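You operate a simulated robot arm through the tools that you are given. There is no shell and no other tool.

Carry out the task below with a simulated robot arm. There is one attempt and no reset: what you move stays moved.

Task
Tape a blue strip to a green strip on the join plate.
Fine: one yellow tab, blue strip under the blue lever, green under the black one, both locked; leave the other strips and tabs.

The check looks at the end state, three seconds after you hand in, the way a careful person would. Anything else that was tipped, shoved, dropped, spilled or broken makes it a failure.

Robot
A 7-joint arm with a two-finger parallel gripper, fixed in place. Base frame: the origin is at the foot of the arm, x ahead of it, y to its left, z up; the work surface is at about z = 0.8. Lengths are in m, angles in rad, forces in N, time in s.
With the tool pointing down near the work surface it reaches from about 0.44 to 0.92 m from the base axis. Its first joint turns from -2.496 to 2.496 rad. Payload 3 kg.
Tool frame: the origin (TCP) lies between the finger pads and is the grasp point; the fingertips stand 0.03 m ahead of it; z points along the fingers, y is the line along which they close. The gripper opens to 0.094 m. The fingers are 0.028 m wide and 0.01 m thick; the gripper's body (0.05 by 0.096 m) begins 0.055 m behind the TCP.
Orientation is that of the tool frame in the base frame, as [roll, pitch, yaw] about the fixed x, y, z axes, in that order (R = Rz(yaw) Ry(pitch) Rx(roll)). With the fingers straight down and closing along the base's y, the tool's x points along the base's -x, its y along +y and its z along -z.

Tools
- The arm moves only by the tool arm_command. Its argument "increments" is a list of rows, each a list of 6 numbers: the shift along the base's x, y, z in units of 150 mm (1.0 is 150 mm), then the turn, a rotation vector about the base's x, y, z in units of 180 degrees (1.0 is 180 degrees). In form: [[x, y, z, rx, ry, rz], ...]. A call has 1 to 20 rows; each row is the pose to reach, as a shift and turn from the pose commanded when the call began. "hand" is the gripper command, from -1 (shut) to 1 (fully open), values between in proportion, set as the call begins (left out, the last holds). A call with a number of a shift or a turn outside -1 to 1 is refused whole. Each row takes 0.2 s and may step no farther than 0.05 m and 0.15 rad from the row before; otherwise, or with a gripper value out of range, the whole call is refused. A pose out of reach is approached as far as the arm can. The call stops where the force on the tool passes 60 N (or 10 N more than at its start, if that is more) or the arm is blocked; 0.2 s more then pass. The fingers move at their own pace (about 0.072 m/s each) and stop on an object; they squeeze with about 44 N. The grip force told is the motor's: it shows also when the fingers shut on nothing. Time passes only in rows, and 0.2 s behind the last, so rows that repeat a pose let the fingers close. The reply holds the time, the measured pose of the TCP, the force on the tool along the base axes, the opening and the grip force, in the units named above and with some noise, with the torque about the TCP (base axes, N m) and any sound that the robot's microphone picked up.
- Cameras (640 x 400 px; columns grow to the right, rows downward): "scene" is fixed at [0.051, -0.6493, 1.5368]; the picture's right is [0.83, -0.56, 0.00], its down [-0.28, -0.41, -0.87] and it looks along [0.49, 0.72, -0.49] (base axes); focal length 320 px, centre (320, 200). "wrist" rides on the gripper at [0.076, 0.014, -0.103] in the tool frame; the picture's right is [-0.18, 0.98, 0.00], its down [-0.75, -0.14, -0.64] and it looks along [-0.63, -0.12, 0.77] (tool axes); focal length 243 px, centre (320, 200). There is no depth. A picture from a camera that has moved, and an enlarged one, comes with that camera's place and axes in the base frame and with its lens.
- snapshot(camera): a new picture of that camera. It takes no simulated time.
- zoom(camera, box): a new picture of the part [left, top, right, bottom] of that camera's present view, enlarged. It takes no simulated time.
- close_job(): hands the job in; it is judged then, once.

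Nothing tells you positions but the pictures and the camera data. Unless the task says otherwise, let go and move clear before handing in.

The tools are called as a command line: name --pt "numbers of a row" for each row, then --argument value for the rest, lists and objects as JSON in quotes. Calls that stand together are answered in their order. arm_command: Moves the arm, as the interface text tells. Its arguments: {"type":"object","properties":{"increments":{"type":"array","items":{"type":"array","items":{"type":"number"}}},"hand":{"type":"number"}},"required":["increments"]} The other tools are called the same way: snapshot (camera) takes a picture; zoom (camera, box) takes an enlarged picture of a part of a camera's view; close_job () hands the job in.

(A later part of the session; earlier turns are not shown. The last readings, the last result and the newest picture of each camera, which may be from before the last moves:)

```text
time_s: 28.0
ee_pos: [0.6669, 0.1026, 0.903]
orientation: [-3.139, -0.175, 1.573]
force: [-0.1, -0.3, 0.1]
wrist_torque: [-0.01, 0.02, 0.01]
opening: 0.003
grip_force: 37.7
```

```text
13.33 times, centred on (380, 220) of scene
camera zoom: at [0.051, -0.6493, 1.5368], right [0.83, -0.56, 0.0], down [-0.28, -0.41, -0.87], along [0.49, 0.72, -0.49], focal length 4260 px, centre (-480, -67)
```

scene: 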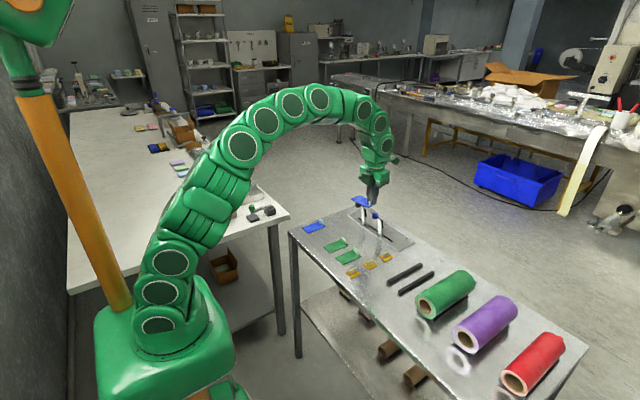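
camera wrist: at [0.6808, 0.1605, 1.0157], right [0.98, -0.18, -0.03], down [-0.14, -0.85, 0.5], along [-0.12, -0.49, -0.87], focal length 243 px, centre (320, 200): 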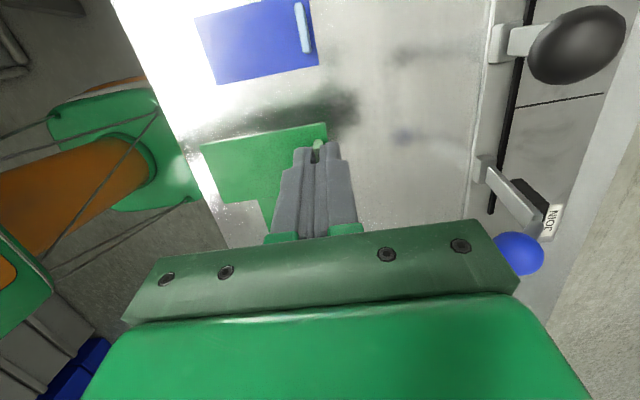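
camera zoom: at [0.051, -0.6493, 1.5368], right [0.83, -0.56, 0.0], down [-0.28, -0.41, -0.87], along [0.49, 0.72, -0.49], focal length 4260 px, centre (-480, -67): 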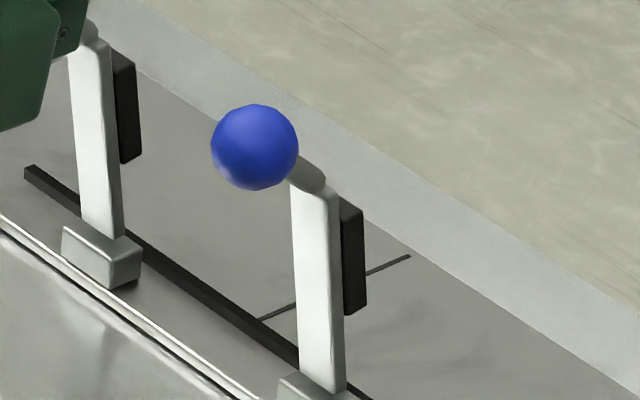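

The fence's far face is at about x=0.823 and the seam at y≈0.102, consistent across views. I'll raise the green strip above the knobs and swing it to yaw π over its target.

arm_command --pt "0 0 0.3 0 0 0" --pt "0 0 0.6 0 0 0" --pt "0.1 0 0.85 0 0 0" --pt "0.35 0.05 0.85 0 0 0" --pt "0.35 0.05 0.85 0 0 0"

arm_command --pt "0.072 0.0386 0 0 0 0.0417" --pt "0.144 0.0772 0 0 0 0.0833" --pt "0.216 0.1158 0 0 0 0.125" --pt "0.288 0.1544 0 0 0 0.1667" --pt "0.36 0.193 0 0 0 0.2083" --pt "0.432 0.2316 0 0 0 0.25" --pt "0.504 0.2702 0 0 0 0.2917" --pt "0.576 0.3088 0 0 0 0.3333" --pt "0.648 0.3475 0 0 0 0.375" --pt "0.72 0.386 0 0 0 0.4167" --pt "0.792 0.4246 0 0 0 0.4583" --pt "0.8647 0.4633 0 0 0 0.5" --pt "0.8647 0.4633 0 0 0 0.5"

snapshot --camera "wrist"

snapshot --camera "scene"

```text
time_s: 29.2
ee_pos: [0.7203, 0.1098, 1.0295]
orientation: [3.141, -0.176, 1.573]
force: [0.3, -0.2, 0.6]
wrist_torque: [-0.03, -0.01, 0.03]
opening: 0.0028
grip_force: 37.4
```

```text
time_s: 32.0
ee_pos: [0.8038, 0.1868, 1.0148]
orientation: [-3.141, -0.178, -3.139]
force: [-0.1, 0.1, -0.1]
wrist_torque: [-0.01, 0.02, -0.02]
opening: 0.0033
grip_force: 37.4
out of reach, approached as far as the arm can: row 10, 11, 12, 13
```

```text
taken
camera wrist: at [0.7458, 0.2025, 1.1293], right [0.18, 0.98, -0.03], down [0.86, -0.14, 0.5], along [0.49, -0.12, -0.87], focal length 243 px, centre (320, 200)
```

wrist: 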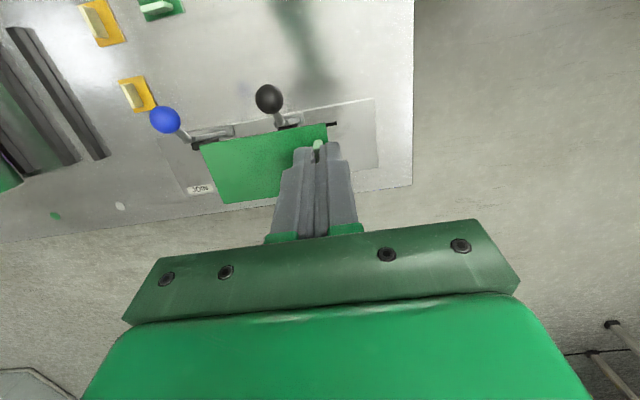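

```text
taken
```

scene: 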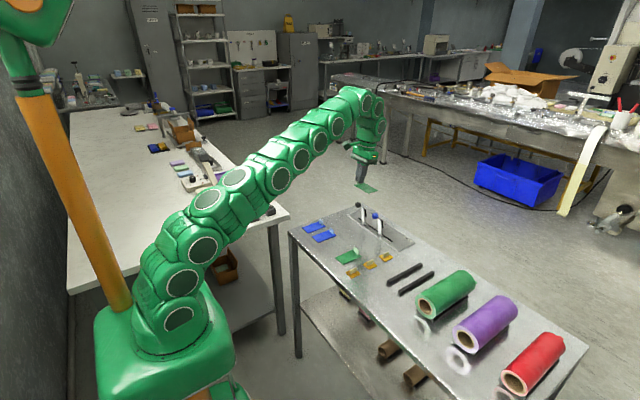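

At this height the arm with a 10° lean can't extend to x=0.85. I'll set the green strip down on the free table area at about (0.72, 0.25), then re-grip it upright with the tool turned to yaw 2π (camera outward), which should be reachable on this side.

arm_command --pt "-0.1 0.25 0 0 0 0" --pt "-0.25 0.421 0 0 0 0" --pt "-0.45 0.421 -0.15 0 0 0" --pt "-0.559 0.421 -0.35 0 0 0" --pt "-0.559 0.421 -0.565 0 0 0" --pt "-0.559 0.421 -0.565 0 0 0"

snapshot --camera "wrist"

zoom --camera "scene" --box '[290, 170, 418, 250]'

```text
time_s: 33.4
ee_pos: [0.7183, 0.2506, 0.9309]
orientation: [-3.141, -0.176, -3.139]
force: [0.8, 0.6, 0.6]
wrist_torque: [-0.01, 0.01, 0.02]
opening: 0.003
grip_force: 37.6
```

```text
taken
camera wrist: at [0.6607, 0.2652, 1.0447], right [0.18, 0.98, -0.03], down [0.85, -0.14, 0.5], along [0.49, -0.12, -0.87], focal length 243 px, centre (320, 200)
```

wrist: 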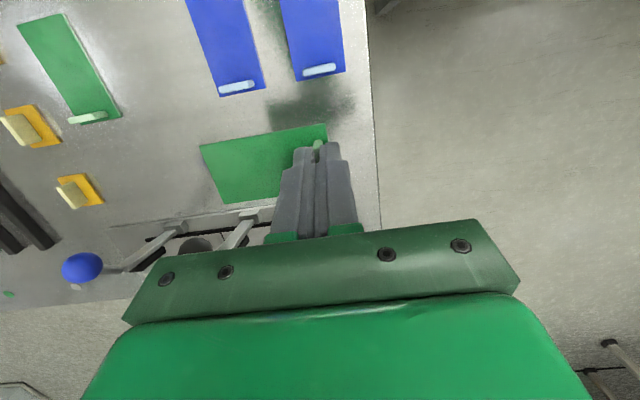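

```text
5.00 times, centred on (354, 210) of scene
camera zoom: at [0.051, -0.6493, 1.5368], right [0.83, -0.56, 0.0], down [-0.28, -0.41, -0.87], along [0.49, 0.72, -0.49], focal length 1598 px, centre (150, 150)
```

zoom: 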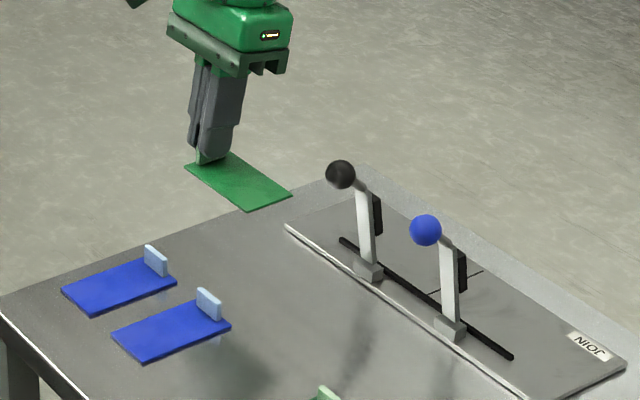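

The strip is clear over an empty patch of table. I'll lower it there and feel for contact.

arm_command --pt "0 0 -0.2 0 0 0" --pt "0 0 -0.4 0 0 0" --pt "0 0 -0.5 0 0 0" --pt "0 0 -0.57 0 0 0" --pt "0 0 -0.585 0 0 0" --pt "0 0 -0.585 0 0 0"

zoom --camera "scene" --box '[310, 195, 390, 245]'

```text
time_s: 34.8
ee_pos: [0.7175, 0.2489, 0.8435]
orientation: [3.141, -0.178, -3.14]
force: [0.2, -0.6, 0.1]
wrist_torque: [0.02, 0.02, 0.04]
opening: 0.003
grip_force: 37.5
```

```text
8.00 times, centred on (350, 220) of scene
camera zoom: at [0.051, -0.6493, 1.5368], right [0.83, -0.56, 0.0], down [-0.28, -0.41, -0.87], along [0.49, 0.72, -0.49], focal length 2556 px, centre (80, 40)
```

zoom: 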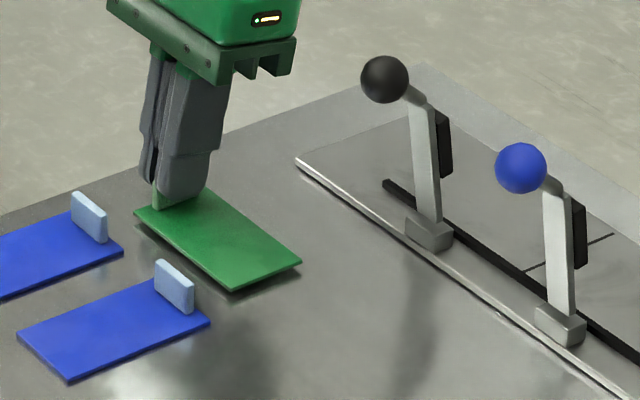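

arm_command --pt "0 0 -0.006 0 0 0" --pt "0 0 -0.012 0 0 0" --pt "0 0 -0.017 0 0 0" --pt "0 0 -0.017 0 0 0"

zoom --camera "scene" --box '[310, 195, 390, 245]'

```text
time_s: 35.8
ee_pos: [0.7172, 0.249, 0.8421]
orientation: [-3.142, -0.178, -3.139]
force: [-0.9, -0.5, 0.4]
wrist_torque: [0.0, 0.0, 0.0]
opening: 0.0031
grip_force: 37.2
```

```text
8.00 times, centred on (350, 220) of scene
camera zoom: at [0.051, -0.6493, 1.5368], right [0.83, -0.56, 0.0], down [-0.28, -0.41, -0.87], along [0.49, 0.72, -0.49], focal length 2556 px, centre (80, 40)
```

zoom: 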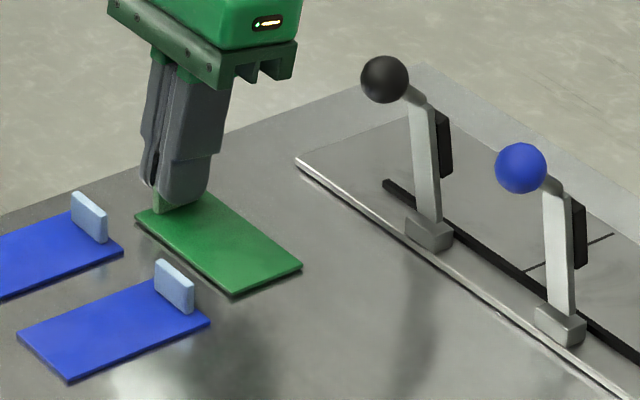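

Nearly touching; I'll take one more millimetre, then release and lift off along the tool axis.

arm_command --pt "0 0 -0.004 0 0 0" --pt "0 0 -0.008 0 0 0" --pt "0 0 -0.008 0 0 0"

arm_command --pt "0 0 0 0 0 0" --pt "0 0 0 0 0 0" --pt "0 0 0 0 0 0" --pt "0 0 0.1 0 0 0" --pt "0 0 0.3 0 0 0" --pt "0 0 0.6 0 0 0" --pt "0 0 0.9 0 0 0" --pt "0 0 0.9 0 0 0" --hand -0.3

zoom --camera "scene" --box '[300, 195, 380, 245]'

snapshot --camera "wrist"

```text
time_s: 36.6
ee_pos: [0.7172, 0.2485, 0.8405]
orientation: [3.141, -0.179, -3.14]
force: [-0.2, 0.2, 1.1]
wrist_torque: [0.02, -0.03, 0.0]
opening: 0.0032
grip_force: 38.1
```

```text
time_s: 38.4
ee_pos: [0.7189, 0.248, 0.9783]
orientation: [3.14, -0.178, -3.138]
force: [0.1, -0.1, -0.1]
wrist_torque: [-0.01, -0.01, 0.01]
opening: 0.0329
grip_force: 0.0
```

```text
8.00 times, centred on (340, 220) of scene
camera zoom: at [0.051, -0.6493, 1.5368], right [0.83, -0.56, 0.0], down [-0.28, -0.41, -0.87], along [0.49, 0.72, -0.49], focal length 2556 px, centre (160, 40)
```

zoom: 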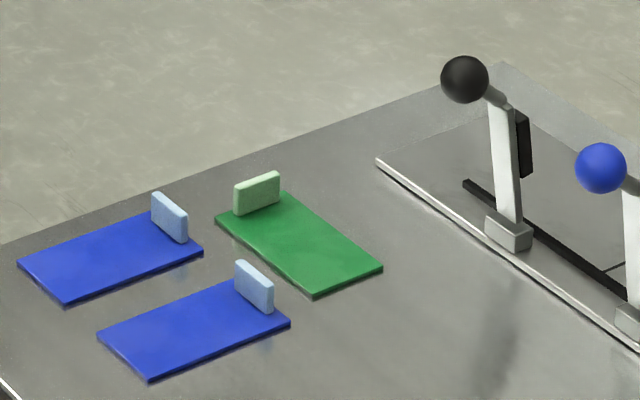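

```text
taken
camera wrist: at [0.661, 0.2633, 1.0916], right [0.18, 0.98, -0.03], down [0.86, -0.14, 0.5], along [0.49, -0.12, -0.87], focal length 243 px, centre (320, 200)
```

wrist: 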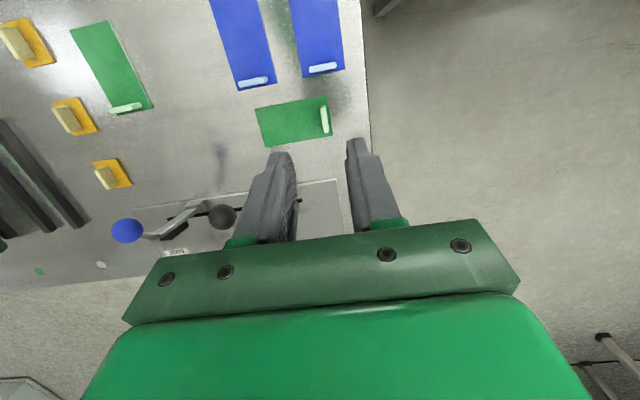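

The green strip lies flat at the free spot with its tab at +y. I'll level the tool and turn it half a turn to yaw 2π above it.

arm_command --pt "0 0 0 0 -0.03 0" --pt "0 0 0 0 -0.0565 0" --pt "0 0 0 0 -0.0565 0"

arm_command --pt "0 0 0 0 0 0.045" --pt "0 0 0 0 0 0.09" --pt "0 0 0 0 0 0.135" --pt "0 0 0 0 0 0.18" --pt "0 0 0 0 0 0.225" --pt "0 0 0 0 0 0.27" --pt "0 0 0 0 0 0.315" --pt "0 0 0 0 0 0.36" --pt "0 0 0 0 0 0.405" --pt "0 0 0 0 0 0.45" --pt "0 0 0 0 0 0.495" --pt "0 0 0 0 0 0.54" --pt "0 0 0 0 0 0.585" --pt "0 0 0 0 0 0.63" --pt "0 0 0 0 0 0.675" --pt "0 0 0 0 0 0.72" --pt "0 0 0 0 0 0.765" --pt "0 0 0 0 0 0.81" --pt "0 0 0 0 0 0.855" --pt "0 0 0 0 0 0.9"

```text
time_s: 39.2
ee_pos: [0.7178, 0.249, 0.9775]
orientation: [-3.141, 0.002, -3.14]
force: [-0.2, 0.1, 0.6]
wrist_torque: [-0.04, 0.01, 0.0]
opening: 0.0328
grip_force: 0.0
```

```text
time_s: 43.4
ee_pos: [0.7176, 0.2491, 0.9758]
orientation: [-3.141, 0.001, -0.312]
force: [0.3, -0.6, -0.9]
wrist_torque: [-0.03, 0.0, 0.02]
opening: 0.0331
grip_force: 0.1
```

arm_command --pt "0 0 0 0 0 0.04" --pt "0 0 0 0 0 0.08" --pt "0 0 0 0 0 0.0995" --pt "0 0 0 0 0 0.0995"

snapshot --camera "wrist"

zoom --camera "wrist" --box '[240, 60, 440, 185]'

```text
time_s: 44.4
ee_pos: [0.7176, 0.2469, 0.9755]
orientation: [-3.141, 0.0, 0.001]
force: [-0.1, 0.3, -0.3]
wrist_torque: [0.0, -0.01, 0.0]
opening: 0.0327
grip_force: 0.2
```

```text
taken
camera wrist: at [0.794, 0.2342, 1.0776], right [-0.18, -0.98, 0.0], down [-0.75, 0.14, 0.64], along [-0.63, 0.12, -0.77], focal length 243 px, centre (320, 200)
```

wrist: 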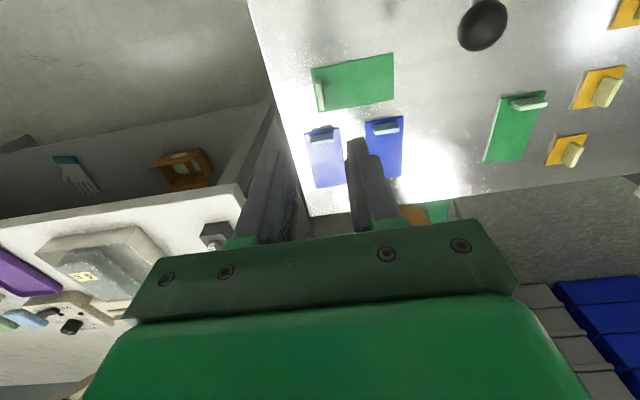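

```text
3.20 times, centred on (340, 122) of wrist
camera zoom: at [0.794, 0.2342, 1.0776], right [-0.18, -0.98, 0.0], down [-0.75, 0.14, 0.64], along [-0.63, 0.12, -0.77], focal length 776 px, centre (256, 448)
```

zoom: 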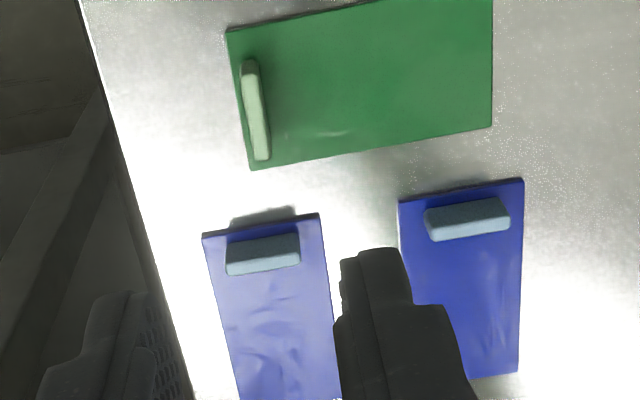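

Yaw 2π works here. The green tab is at about (0.7176, 0.248), right under the TCP. Descending and gripping upright.

arm_command --pt "0 0 -0.3 0 0 0" --pt "0 0 -0.55 0 0 0" --pt "0 0 -0.7 0 0 0" --pt "0 0 -0.8 0 0 0" --pt "0 0 -0.87 0 0 0" --pt "0 0 -0.905 0 0 0" --pt "0 0 -0.905 0 0 0"

zoom --camera "scene" --box '[300, 185, 396, 245]'

zoom --camera "wrist" --box '[200, 60, 440, 210]'

```text
time_s: 46.0
ee_pos: [0.7169, 0.2504, 0.8394]
orientation: [-3.142, -0.001, 0.001]
force: [-0.5, -0.1, -0.1]
wrist_torque: [0.0, 0.01, 0.01]
opening: 0.033
grip_force: 0.0
```

```text
6.67 times, centred on (348, 215) of scene
camera zoom: at [0.051, -0.6493, 1.5368], right [0.83, -0.56, 0.0], down [-0.28, -0.41, -0.87], along [0.49, 0.72, -0.49], focal length 2130 px, centre (133, 100)
```

zoom: 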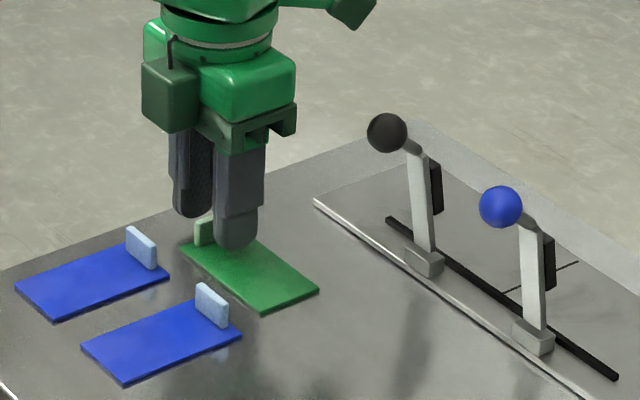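

```text
2.67 times, centred on (320, 135) of wrist
camera zoom: at [0.7937, 0.2355, 0.9412], right [-0.18, -0.98, 0.0], down [-0.75, 0.14, 0.64], along [-0.63, 0.12, -0.77], focal length 647 px, centre (320, 373)
```

zoom: 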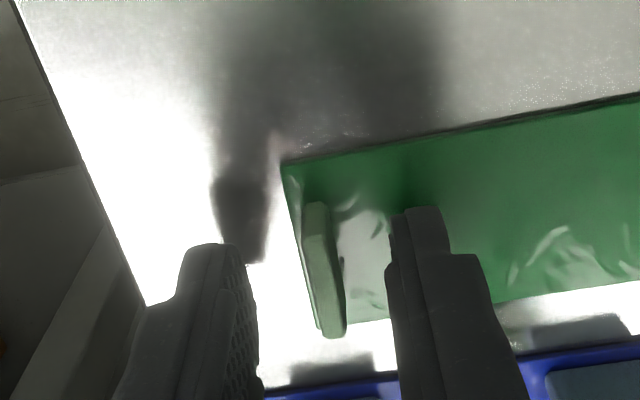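

The tab sits centred between the fingers. Closing and lifting slightly.

arm_command --pt "0 0 0 0 0 0" --pt "0 0 0 0 0 0" --pt "0 0 0 0 0 0" --pt "0 0 0 0 0 0" --pt "0 0 0.05 0 0 0" --pt "0 0 0.15 0 0 0" --pt "0 0 0.4 0 0 0" --pt "0 0 0.6 0 0 0" --pt "0 0 0.6 0 0 0" --hand -1

zoom --camera "scene" --box '[300, 165, 428, 245]'

snapshot --camera "wrist"

```text
time_s: 48.0
ee_pos: [0.7173, 0.2483, 0.9301]
orientation: [3.141, -0.001, 0.0]
force: [-0.1, -0.3, -0.1]
wrist_torque: [0.01, 0.02, 0.0]
opening: 0.0032
grip_force: 37.5
```

```text
5.00 times, centred on (364, 205) of scene
camera zoom: at [0.051, -0.6493, 1.5368], right [0.83, -0.56, 0.0], down [-0.28, -0.41, -0.87], along [0.49, 0.72, -0.49], focal length 1598 px, centre (100, 175)
```

zoom: 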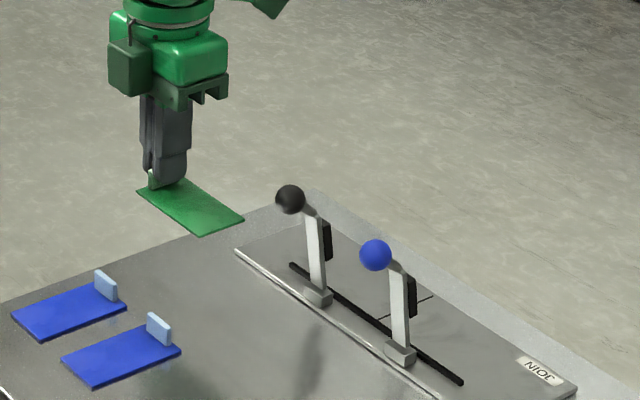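

```text
taken
camera wrist: at [0.7947, 0.2349, 1.0321], right [-0.18, -0.98, 0.0], down [-0.75, 0.14, 0.64], along [-0.63, 0.12, -0.77], focal length 243 px, centre (320, 200)
```

wrist: 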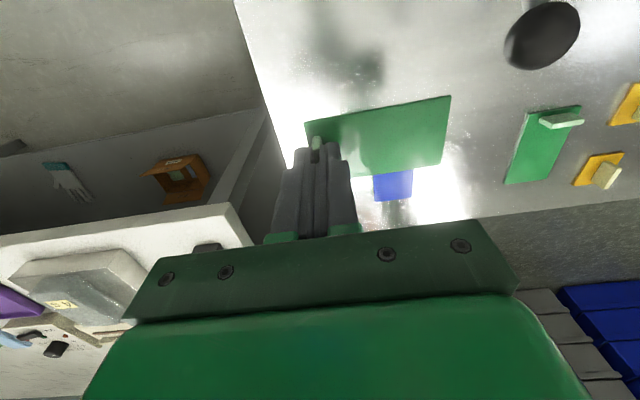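

The strip is held level with its seam end about 77.6 mm from the TCP. I'll move out over the +y part of the plate, beyond the black lever, then slide in along −y.

arm_command --pt "0.2 0.05 0 0 0 0" --pt "0.45 0.1 0 0 0 0" --pt "0.7 0.142 0 0 0 0" --pt "0.8647 0.142 -0.05 0 0 0" --pt "0.8647 0.142 -0.1 0 0 0" --pt "0.8647 0.142 -0.1 0 0 0"

snapshot --camera "wrist"

zoom --camera "scene" --box '[300, 165, 428, 245]'

```text
time_s: 49.4
ee_pos: [0.8478, 0.2677, 0.9162]
orientation: [-3.14, 0.0, -0.001]
force: [0.3, -0.4, -0.1]
wrist_torque: [-0.02, 0.01, -0.02]
opening: 0.003
grip_force: 37.4
```

```text
taken
camera wrist: at [0.9238, 0.2553, 1.0176], right [-0.18, -0.98, 0.0], down [-0.75, 0.14, 0.64], along [-0.63, 0.12, -0.77], focal length 243 px, centre (320, 200)
```

wrist: 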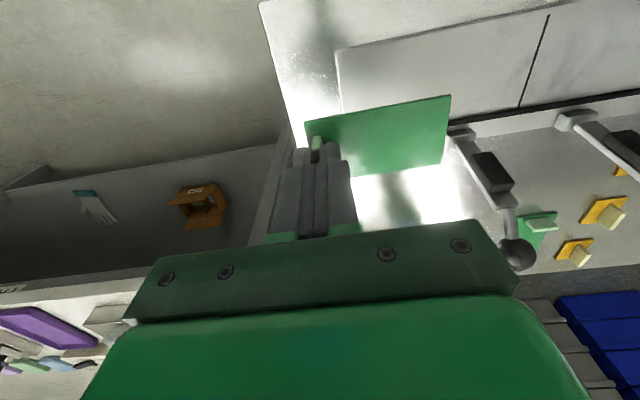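

```text
5.00 times, centred on (364, 205) of scene
camera zoom: at [0.051, -0.6493, 1.5368], right [0.83, -0.56, 0.0], down [-0.28, -0.41, -0.87], along [0.49, 0.72, -0.49], focal length 1598 px, centre (100, 175)
```

zoom: 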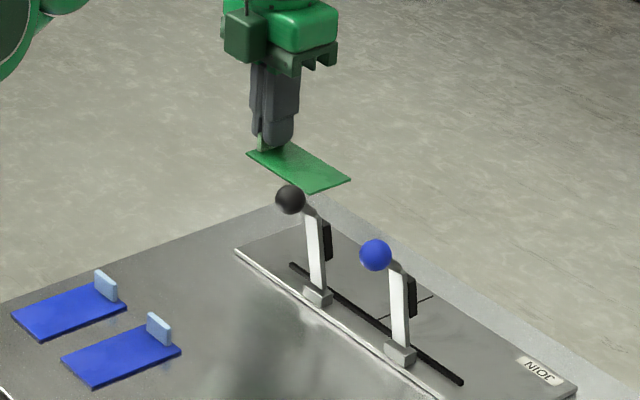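

Reached with yaw held. The lever pads stay inside x<0.81 while the strip edge is at about 0.824, so I'll slide −y over the seat and check.

arm_command --pt "0 -0.15 0 0 0 0" --pt "0 -0.3 0 0 0 0" --pt "0 -0.45 0 0 0 0" --pt "0 -0.58 0 0 0 0" --pt "0 -0.58 0 0 0 0"

snapshot --camera "wrist"

zoom --camera "scene" --box '[320, 175, 448, 255]'

```text
time_s: 50.6
ee_pos: [0.8481, 0.184, 0.9136]
orientation: [-3.14, -0.001, 0.001]
force: [-0.2, -0.8, -0.3]
wrist_torque: [0.03, 0.0, 0.0]
opening: 0.003
grip_force: 38.0
```

```text
taken
camera wrist: at [0.9248, 0.1701, 1.0157], right [-0.18, -0.98, 0.0], down [-0.75, 0.14, 0.64], along [-0.63, 0.12, -0.77], focal length 243 px, centre (320, 200)
```

wrist: 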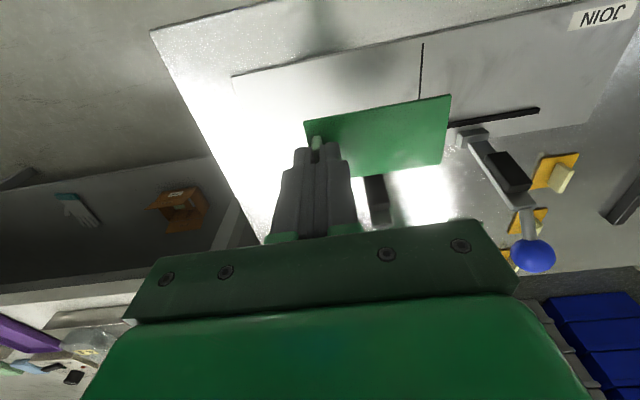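

```text
5.00 times, centred on (384, 215) of scene
camera zoom: at [0.051, -0.6493, 1.5368], right [0.83, -0.56, 0.0], down [-0.28, -0.41, -0.87], along [0.49, 0.72, -0.49], focal length 1598 px, centre (0, 125)
```

zoom: 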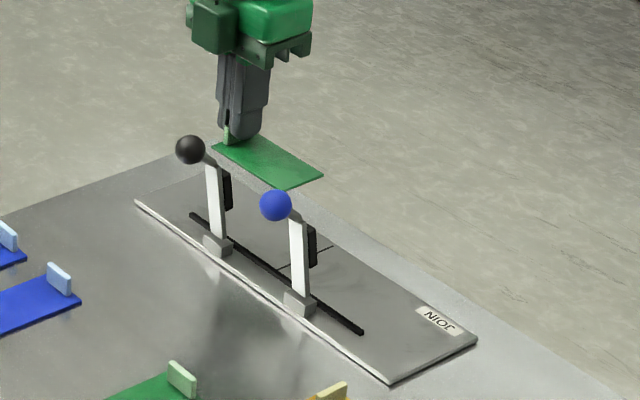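

Clear of the levers so far. I'll descend to about 15 mm above the plate and inspect alignment with the seam and fence.

arm_command --pt "0 0 -0.1 0 0 0" --pt "0 0 -0.2 0 0 0" --pt "0 0 -0.3 0 0 0" --pt "0 0 -0.367 0 0 0" --pt "0 0 -0.367 0 0 0"

snapshot --camera "wrist"

zoom --camera "wrist" --box '[280, 40, 540, 220]'

zoom --camera "scene" --box '[345, 190, 425, 240]'

```text
time_s: 51.8
ee_pos: [0.8476, 0.1825, 0.8608]
orientation: [-3.139, 0.0, -0.002]
force: [0.2, 0.0, -0.2]
wrist_torque: [0.01, -0.01, 0.0]
opening: 0.003
grip_force: 38.2
```

```text
taken
camera wrist: at [0.924, 0.1688, 0.9626], right [-0.18, -0.98, 0.0], down [-0.75, 0.14, 0.64], along [-0.63, 0.12, -0.77], focal length 243 px, centre (320, 200)
```

wrist: 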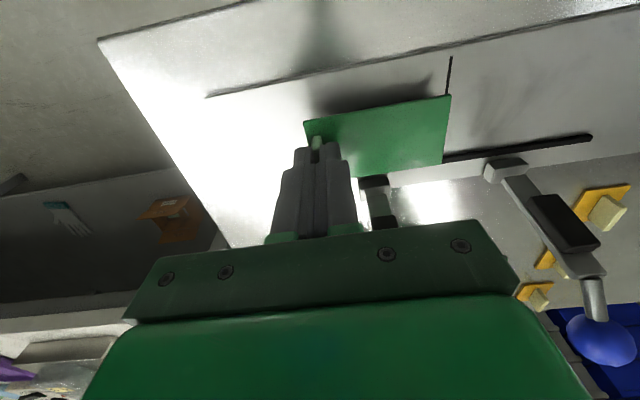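

```text
2.22 times, centred on (410, 130) of wrist
camera zoom: at [0.924, 0.1688, 0.9626], right [-0.18, -0.98, 0.0], down [-0.75, 0.14, 0.64], along [-0.63, 0.12, -0.77], focal length 539 px, centre (120, 356)
```

zoom: 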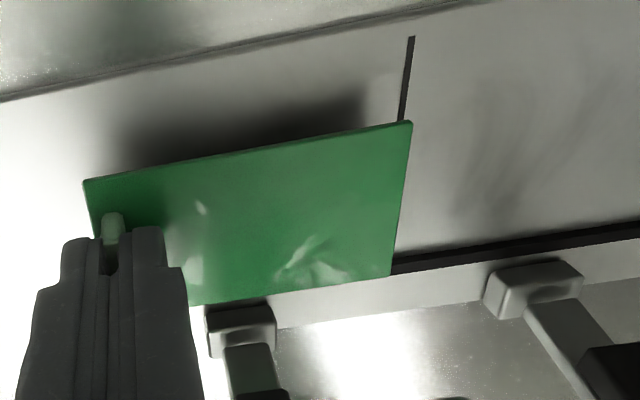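

```text
8.00 times, centred on (385, 215) of scene
camera zoom: at [0.051, -0.6493, 1.5368], right [0.83, -0.56, 0.0], down [-0.28, -0.41, -0.87], along [0.49, 0.72, -0.49], focal length 2556 px, centre (-200, 80)
```

zoom: 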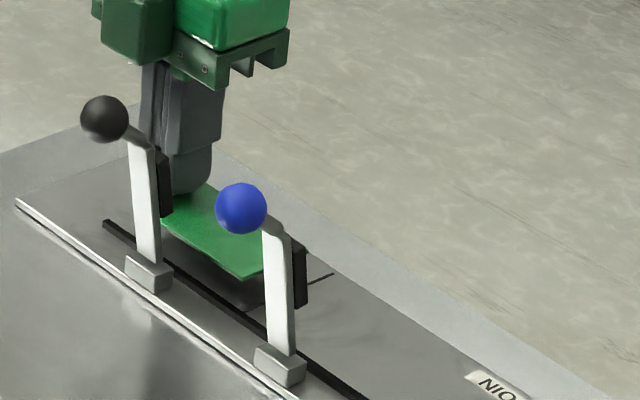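

The strip hangs over the seat, a few millimetres outside both the seam and the fence. I'll go lower to reduce parallax and measure again.

arm_command --pt "0 0 -0.03 0 0 0" --pt "0 0 -0.06 0 0 0" --pt "0 0 -0.075 0 0 0" --pt "0 0 -0.075 0 0 0"

zoom --camera "wrist" --box '[400, 70, 500, 190]'

zoom --camera "scene" --box '[355, 200, 403, 230]'

snapshot --camera "wrist"

```text
time_s: 52.8
ee_pos: [0.8464, 0.1826, 0.8492]
orientation: [-3.14, -0.001, 0.001]
force: [0.1, 0.8, -0.1]
wrist_torque: [-0.04, 0.0, 0.02]
opening: 0.0035
grip_force: 37.9
```

```text
3.33 times, centred on (450, 130) of wrist
camera zoom: at [0.9238, 0.1695, 0.9511], right [-0.18, -0.98, 0.0], down [-0.75, 0.14, 0.64], along [-0.63, 0.12, -0.77], focal length 809 px, centre (-113, 433)
```

zoom: 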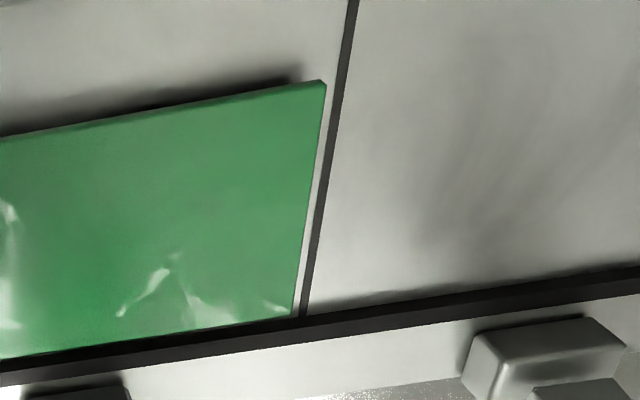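

```text
13.33 times, centred on (379, 215) of scene
camera zoom: at [0.051, -0.6493, 1.5368], right [0.83, -0.56, 0.0], down [-0.28, -0.41, -0.87], along [0.49, 0.72, -0.49], focal length 4260 px, centre (-467, 0)
```

zoom: 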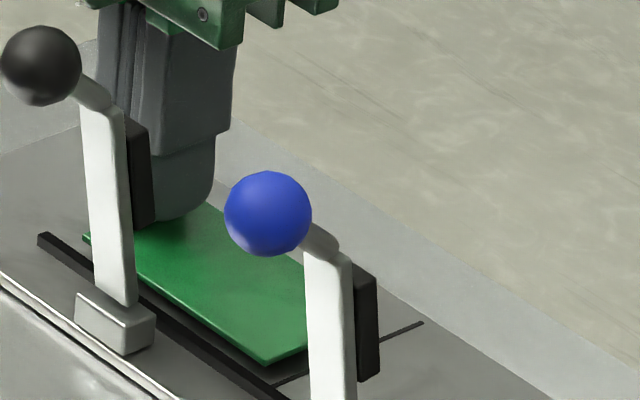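

```text
taken
camera wrist: at [0.9238, 0.1695, 0.9511], right [-0.18, -0.98, 0.0], down [-0.75, 0.14, 0.64], along [-0.63, 0.12, -0.77], focal length 243 px, centre (320, 200)
```

wrist: 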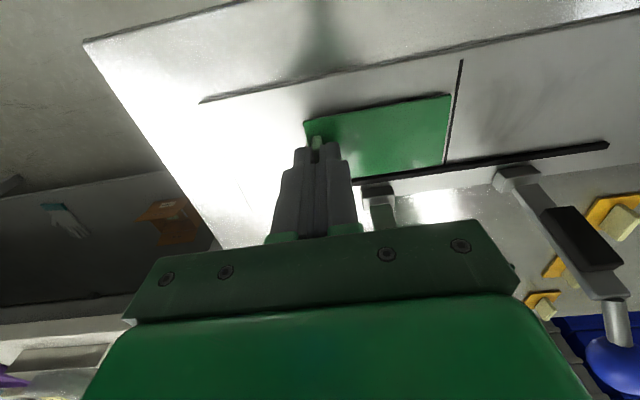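

In this view the strip is about 5.4 mm short of the seam line and 5.8 mm from the fence, hovering about 4 mm up. I'll close most of both gaps while dropping to about 1.5 mm.

arm_command --pt "-0.01 -0.01 -0.005 0 0 0" --pt "-0.02 -0.02 -0.01 0 0 0" --pt "-0.03 -0.03 -0.017 0 0 0" --pt "-0.03 -0.03 -0.017 0 0 0"

zoom --camera "wrist" --box '[400, 70, 500, 190]'

zoom --camera "wrist" --box '[420, 130, 480, 180]'

```text
time_s: 53.8
ee_pos: [0.8431, 0.1778, 0.8465]
orientation: [3.141, -0.002, -0.002]
force: [0.7, -0.2, -0.7]
wrist_torque: [-0.04, 0.0, -0.02]
opening: 0.0027
grip_force: 38.2
```

```text
3.33 times, centred on (450, 130) of wrist
camera zoom: at [0.9195, 0.1646, 0.9485], right [-0.18, -0.98, 0.0], down [-0.75, 0.14, 0.64], along [-0.63, 0.12, -0.77], focal length 809 px, centre (-113, 433)
```

zoom: 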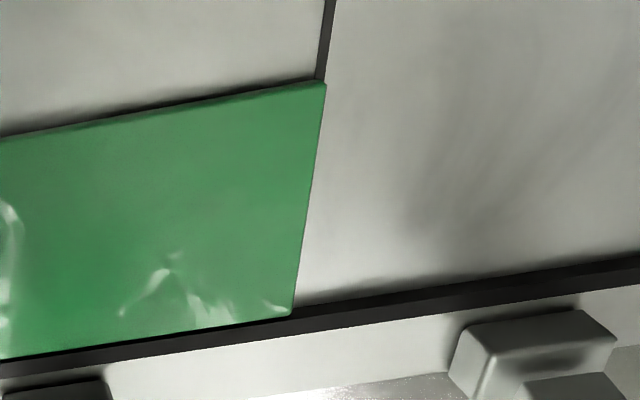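

```text
8.00 times, centred on (450, 155) of wrist
camera zoom: at [0.9195, 0.1646, 0.9485], right [-0.18, -0.98, 0.0], down [-0.75, 0.14, 0.64], along [-0.63, 0.12, -0.77], focal length 1941 px, centre (-720, 560)
```

zoom: 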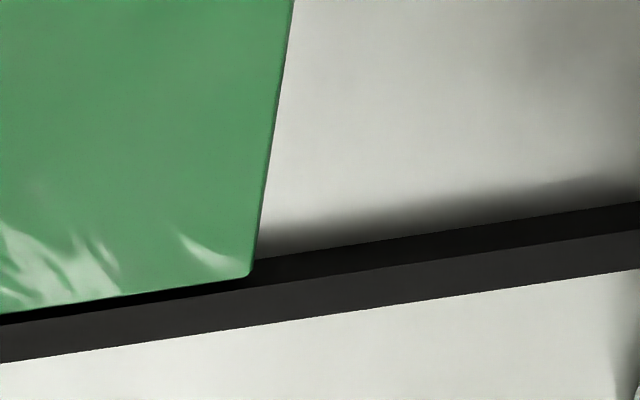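

The strip end is now about 1 mm on the green side of the seam and about 2 mm from the fence. I'll close in a bit more and lower to contact, watching force.

arm_command --pt "-0.005 -0.002 0 0 0 0" --pt "-0.01 -0.0033 0 0 0 0" --pt "-0.01 -0.0033 -0.005 0 0 0" --pt "-0.01 -0.0033 -0.009 0 0 0" --pt "-0.01 -0.0033 -0.009 0 0 0"

zoom --camera "wrist" --box '[400, 70, 500, 190]'

zoom --camera "wrist" --box '[420, 130, 480, 180]'

zoom --camera "scene" --box '[355, 200, 403, 230]'

```text
time_s: 55.0
ee_pos: [0.8413, 0.1777, 0.845]
orientation: [-3.14, -0.002, -0.001]
force: [14.6, 3.9, 1.8]
wrist_torque: [0.07, -0.52, 0.0]
opening: 0.003
grip_force: 37.8
```

```text
3.33 times, centred on (450, 130) of wrist
camera zoom: at [0.9181, 0.1636, 0.9473], right [-0.18, -0.98, 0.0], down [-0.75, 0.14, 0.64], along [-0.63, 0.12, -0.77], focal length 809 px, centre (-113, 433)
```

zoom: 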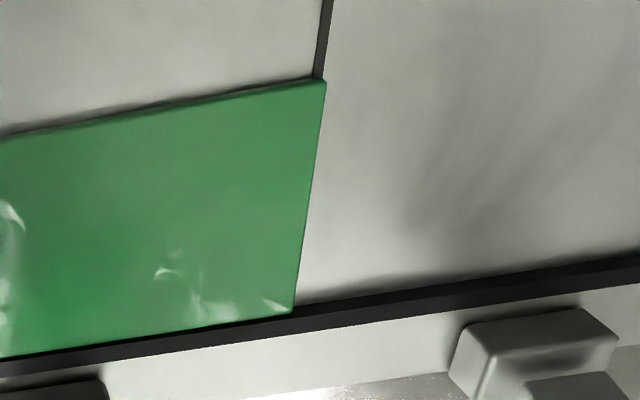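

```text
8.00 times, centred on (450, 155) of wrist
camera zoom: at [0.9181, 0.1636, 0.9473], right [-0.18, -0.98, 0.0], down [-0.75, 0.14, 0.64], along [-0.63, 0.12, -0.77], focal length 1941 px, centre (-720, 560)
```

zoom: 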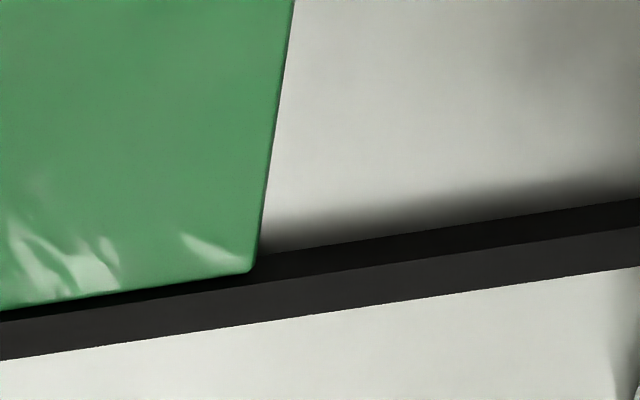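

```text
13.33 times, centred on (379, 215) of scene
camera zoom: at [0.051, -0.6493, 1.5368], right [0.83, -0.56, 0.0], down [-0.28, -0.41, -0.87], along [0.49, 0.72, -0.49], focal length 4260 px, centre (-467, 0)
```

zoom: 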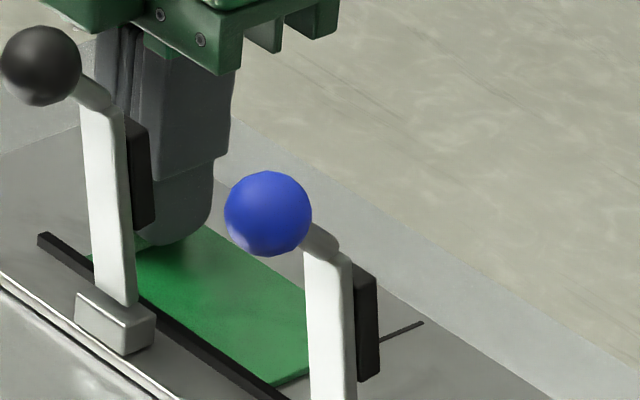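

The 15 N along +x acting 36 mm below the TCP means the strip's edge has met the fence. I'll back off half a millimetre and lower onto the plate.

arm_command --pt "0.004 0 0 0 0 0" --pt "0.004 0 -0.003 0 0 0" --pt "0.004 0 -0.006 0 0 0" --pt "0.004 0 -0.006 0 0 0"

zoom --camera "wrist" --box '[400, 70, 500, 190]'

```text
time_s: 56.0
ee_pos: [0.8418, 0.1763, 0.845]
orientation: [3.141, -0.001, -0.003]
force: [20.3, 1.6, 15.3]
wrist_torque: [0.02, -0.61, 0.09]
opening: 0.0034
grip_force: 37.9
```

```text
3.33 times, centred on (450, 130) of wrist
camera zoom: at [0.9177, 0.1636, 0.9465], right [-0.19, -0.98, 0.0], down [-0.75, 0.14, 0.64], along [-0.63, 0.12, -0.77], focal length 809 px, centre (-113, 433)
```

zoom: 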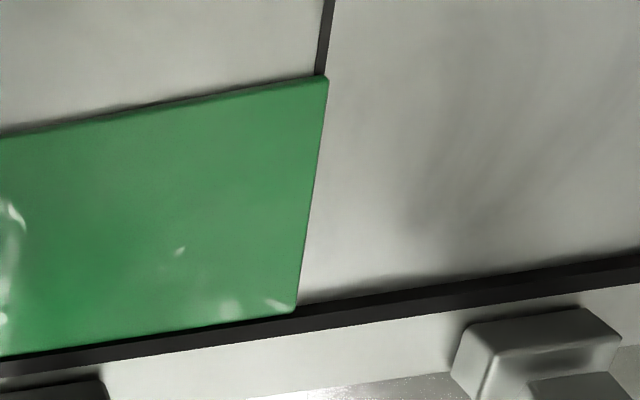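

Force rose instead of falling, so I want to see exactly where the near edge sits before going on.

zoom --camera "wrist" --box '[430, 140, 470, 170]'

zoom --camera "wrist" --box '[345, 150, 425, 200]'

zoom --camera "scene" --box '[345, 175, 409, 215]'

```text
13.33 times, centred on (450, 155) of wrist
camera zoom: at [0.9177, 0.1636, 0.9465], right [-0.19, -0.98, 0.0], down [-0.75, 0.14, 0.64], along [-0.63, 0.12, -0.77], focal length 3235 px, centre (-1413, 800)
```

zoom: 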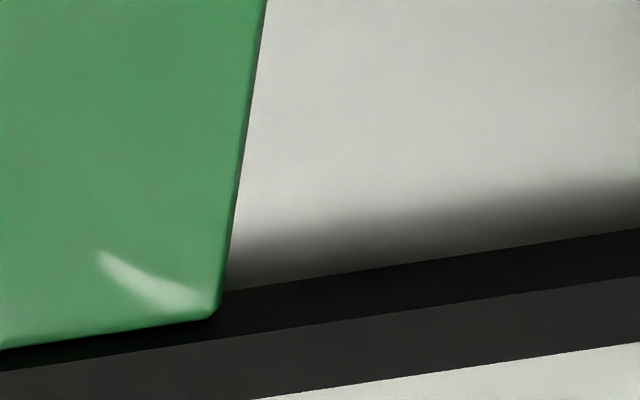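

```text
8.00 times, centred on (385, 175) of wrist
camera zoom: at [0.9177, 0.1636, 0.9465], right [-0.19, -0.98, 0.0], down [-0.75, 0.14, 0.64], along [-0.63, 0.12, -0.77], focal length 1941 px, centre (-200, 400)
```

zoom: 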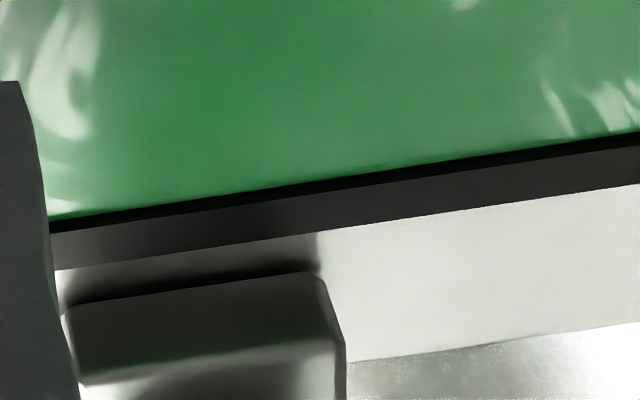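

```text
10.00 times, centred on (377, 195) of scene
camera zoom: at [0.051, -0.6493, 1.5368], right [0.83, -0.56, 0.0], down [-0.28, -0.41, -0.87], along [0.49, 0.72, -0.49], focal length 3195 px, centre (-250, 250)
```

zoom: 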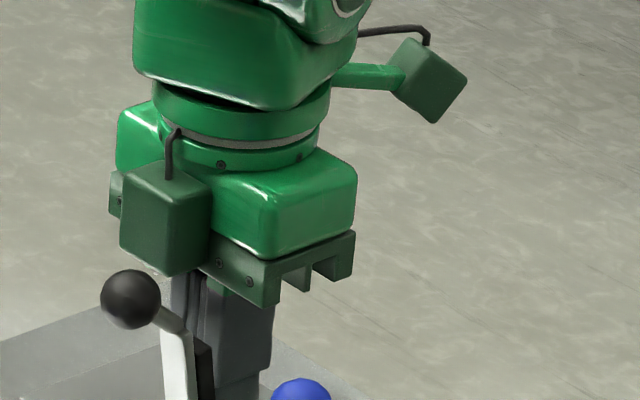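

arm_command --pt "0.004 0 0.004 0 0 0" --pt "0.004 0 0.004 0 0 0"

```text
time_s: 56.6
ee_pos: [0.8405, 0.1777, 0.845]
orientation: [-3.141, 0.001, -0.001]
force: [16.0, -1.2, 9.5]
wrist_torque: [0.17, -0.51, 0.08]
opening: 0.0031
grip_force: 37.8
```

Fx isn't dropping as expected. I'll raise 1.5 mm and step back another 1 mm in x to find where the contact disappears.

arm_command --pt "0 0 0.005 0 0 0" --pt "0 0 0.01 0 0 0" --pt "0 0 0.01 0 0 0"

arm_command --pt "0.003 0 0 0 0 0" --pt "0.006 0 0 0 0 0" --pt "0.006 0 0 0 0 0"

zoom --camera "wrist" --box '[400, 70, 500, 190]'

```text
time_s: 57.4
ee_pos: [0.8415, 0.1787, 0.8467]
orientation: [-3.141, 0.001, -0.002]
force: [-0.1, 0.1, 0.0]
wrist_torque: [0.01, -0.02, -0.01]
opening: 0.0028
grip_force: 38.1
```

```text
time_s: 58.2
ee_pos: [0.8436, 0.1778, 0.8461]
orientation: [-3.141, 0.0, 0.002]
force: [-1.0, 0.3, -0.3]
wrist_torque: [0.0, -0.02, 0.01]
opening: 0.003
grip_force: 37.6
```

```text
3.33 times, centred on (450, 130) of wrist
camera zoom: at [0.9196, 0.1647, 0.9476], right [-0.18, -0.98, 0.0], down [-0.75, 0.14, 0.64], along [-0.63, 0.12, -0.77], focal length 809 px, centre (-113, 433)
```

zoom: 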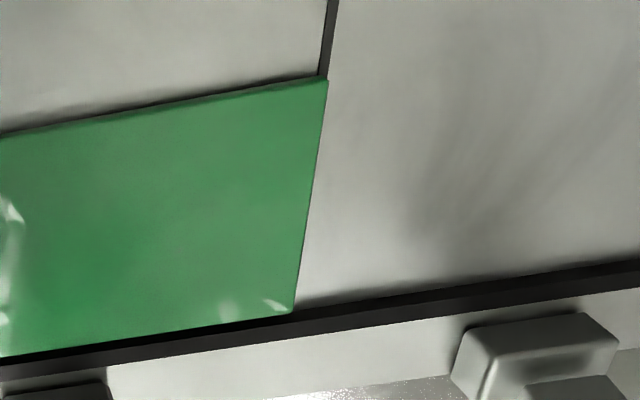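

Contact vanishes when raised 1.5 mm. I'll lower again at this x (about 1 mm further out) in small steps and watch the force.

arm_command --pt "0 0 -0.003 0 0 0" --pt "0 0 -0.006 0 0 0" --pt "0 0 -0.006 0 0 0"

arm_command --pt "0 0 -0.003 0 0 0" --pt "0 0 -0.005 0 0 0" --pt "0 0 -0.005 0 0 0"

zoom --camera "wrist" --box '[400, 70, 500, 190]'

```text
time_s: 59.0
ee_pos: [0.8432, 0.1786, 0.844]
orientation: [-3.14, 0.003, -0.002]
force: [0.5, 0.6, 2.9]
wrist_torque: [0.01, 0.05, -0.02]
opening: 0.0031
grip_force: 37.6
```

```text
time_s: 59.8
ee_pos: [0.845, 0.1782, 0.845]
orientation: [-3.139, 0.0, 0.0]
force: [0.3, 0.7, 6.0]
wrist_torque: [-0.03, 0.06, 0.01]
opening: 0.003
grip_force: 38.2
```

```text
3.33 times, centred on (450, 130) of wrist
camera zoom: at [0.92, 0.1645, 0.9465], right [-0.18, -0.98, 0.0], down [-0.75, 0.14, 0.64], along [-0.63, 0.12, -0.77], focal length 809 px, centre (-113, 433)
```

zoom: 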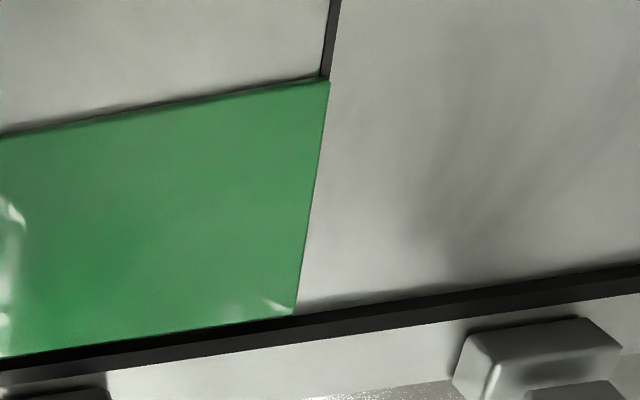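

The strip is resting on the plate (6 N down, no side force), about 1 mm from the fence, with its end right at the seam. I'll release gently and rise.

arm_command --pt "0 0 0.002 0 0 0" --pt "0 0 0.002 0 0 0" --pt "0 0 0.002 0 0 0" --hand -0.55

arm_command --pt "0 0 0.05 0 0 0" --pt "0 0 0.12 0 0 0" --pt "0 0 0.25 0 0 0" --pt "0.02 0 0.4 0 0 0" --pt "0.02 0 0.55 0 0 0" --pt "0.02 0 0.55 0 0 0"

snapshot --camera "wrist"

zoom --camera "scene" --box '[340, 195, 420, 245]'

```text
time_s: 60.6
ee_pos: [0.8438, 0.1777, 0.8452]
orientation: [-3.14, -0.001, 0.0]
force: [-0.1, -0.6, -0.8]
wrist_torque: [0.03, -0.02, -0.01]
opening: 0.0211
grip_force: 0.2
```

```text
time_s: 62.0
ee_pos: [0.8471, 0.1776, 0.9281]
orientation: [-3.14, 0.0, 0.0]
force: [0.2, 0.6, -0.5]
wrist_torque: [0.01, -0.01, -0.03]
opening: 0.0212
grip_force: 0.0
```

```text
taken
camera wrist: at [0.9232, 0.1639, 1.0291], right [-0.18, -0.98, 0.0], down [-0.75, 0.14, 0.64], along [-0.63, 0.12, -0.77], focal length 243 px, centre (320, 200)
```

wrist: 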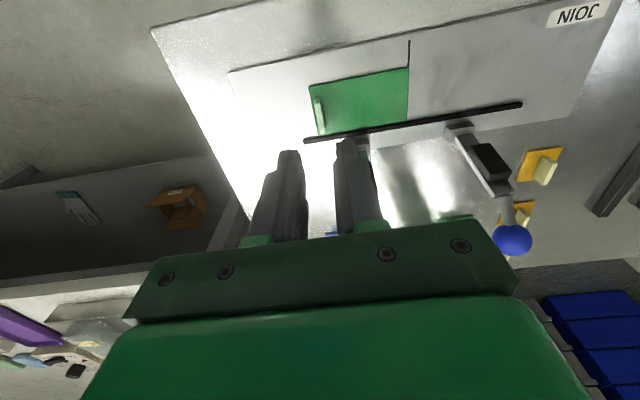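

```text
8.00 times, centred on (380, 220) of scene
camera zoom: at [0.051, -0.6493, 1.5368], right [0.83, -0.56, 0.0], down [-0.28, -0.41, -0.87], along [0.49, 0.72, -0.49], focal length 2556 px, centre (-160, 40)
```

zoom: 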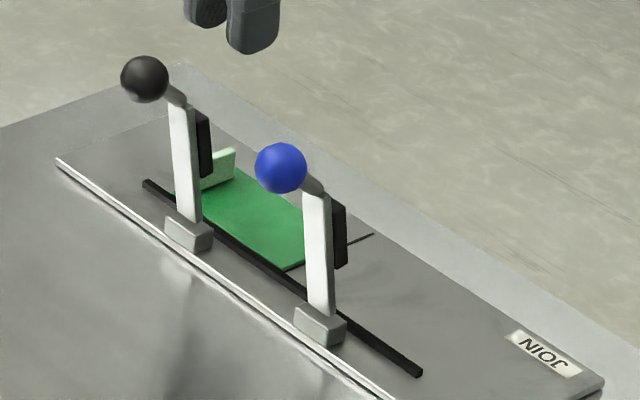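

The green strip is on the plate beside the fence with its end at the seam. Zooming to verify before picking the blue one.

zoom --camera "wrist" --box '[290, 30, 450, 150]'

zoom --camera "wrist" --box '[385, 40, 435, 140]'

```text
3.33 times, centred on (370, 90) of wrist
camera zoom: at [0.9232, 0.1639, 1.0291], right [-0.18, -0.98, 0.0], down [-0.75, 0.14, 0.64], along [-0.63, 0.12, -0.77], focal length 809 px, centre (153, 567)
```

zoom: 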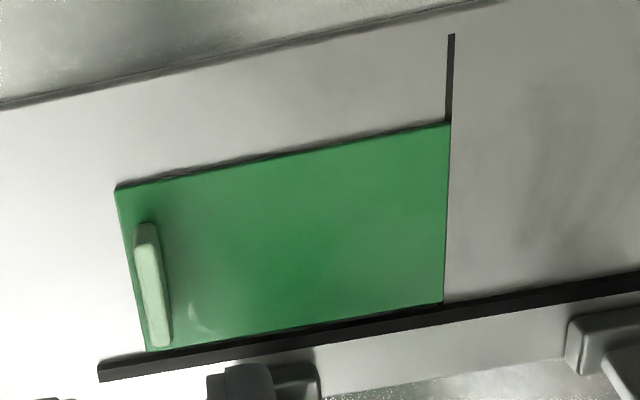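

```text
4.00 times, centred on (410, 90) of wrist
camera zoom: at [0.9232, 0.1639, 1.0291], right [-0.18, -0.98, 0.0], down [-0.75, 0.14, 0.64], along [-0.63, 0.12, -0.77], focal length 970 px, centre (-40, 640)
```

zoom: 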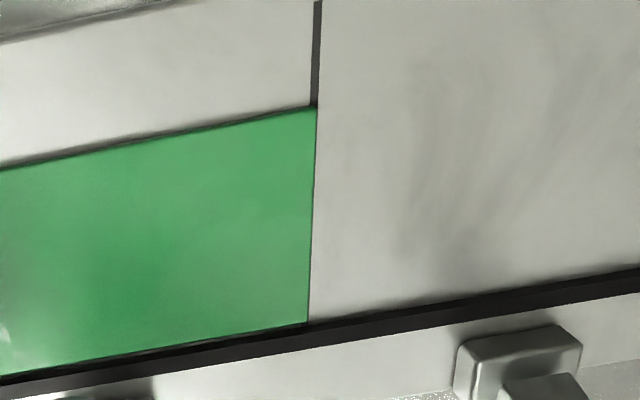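

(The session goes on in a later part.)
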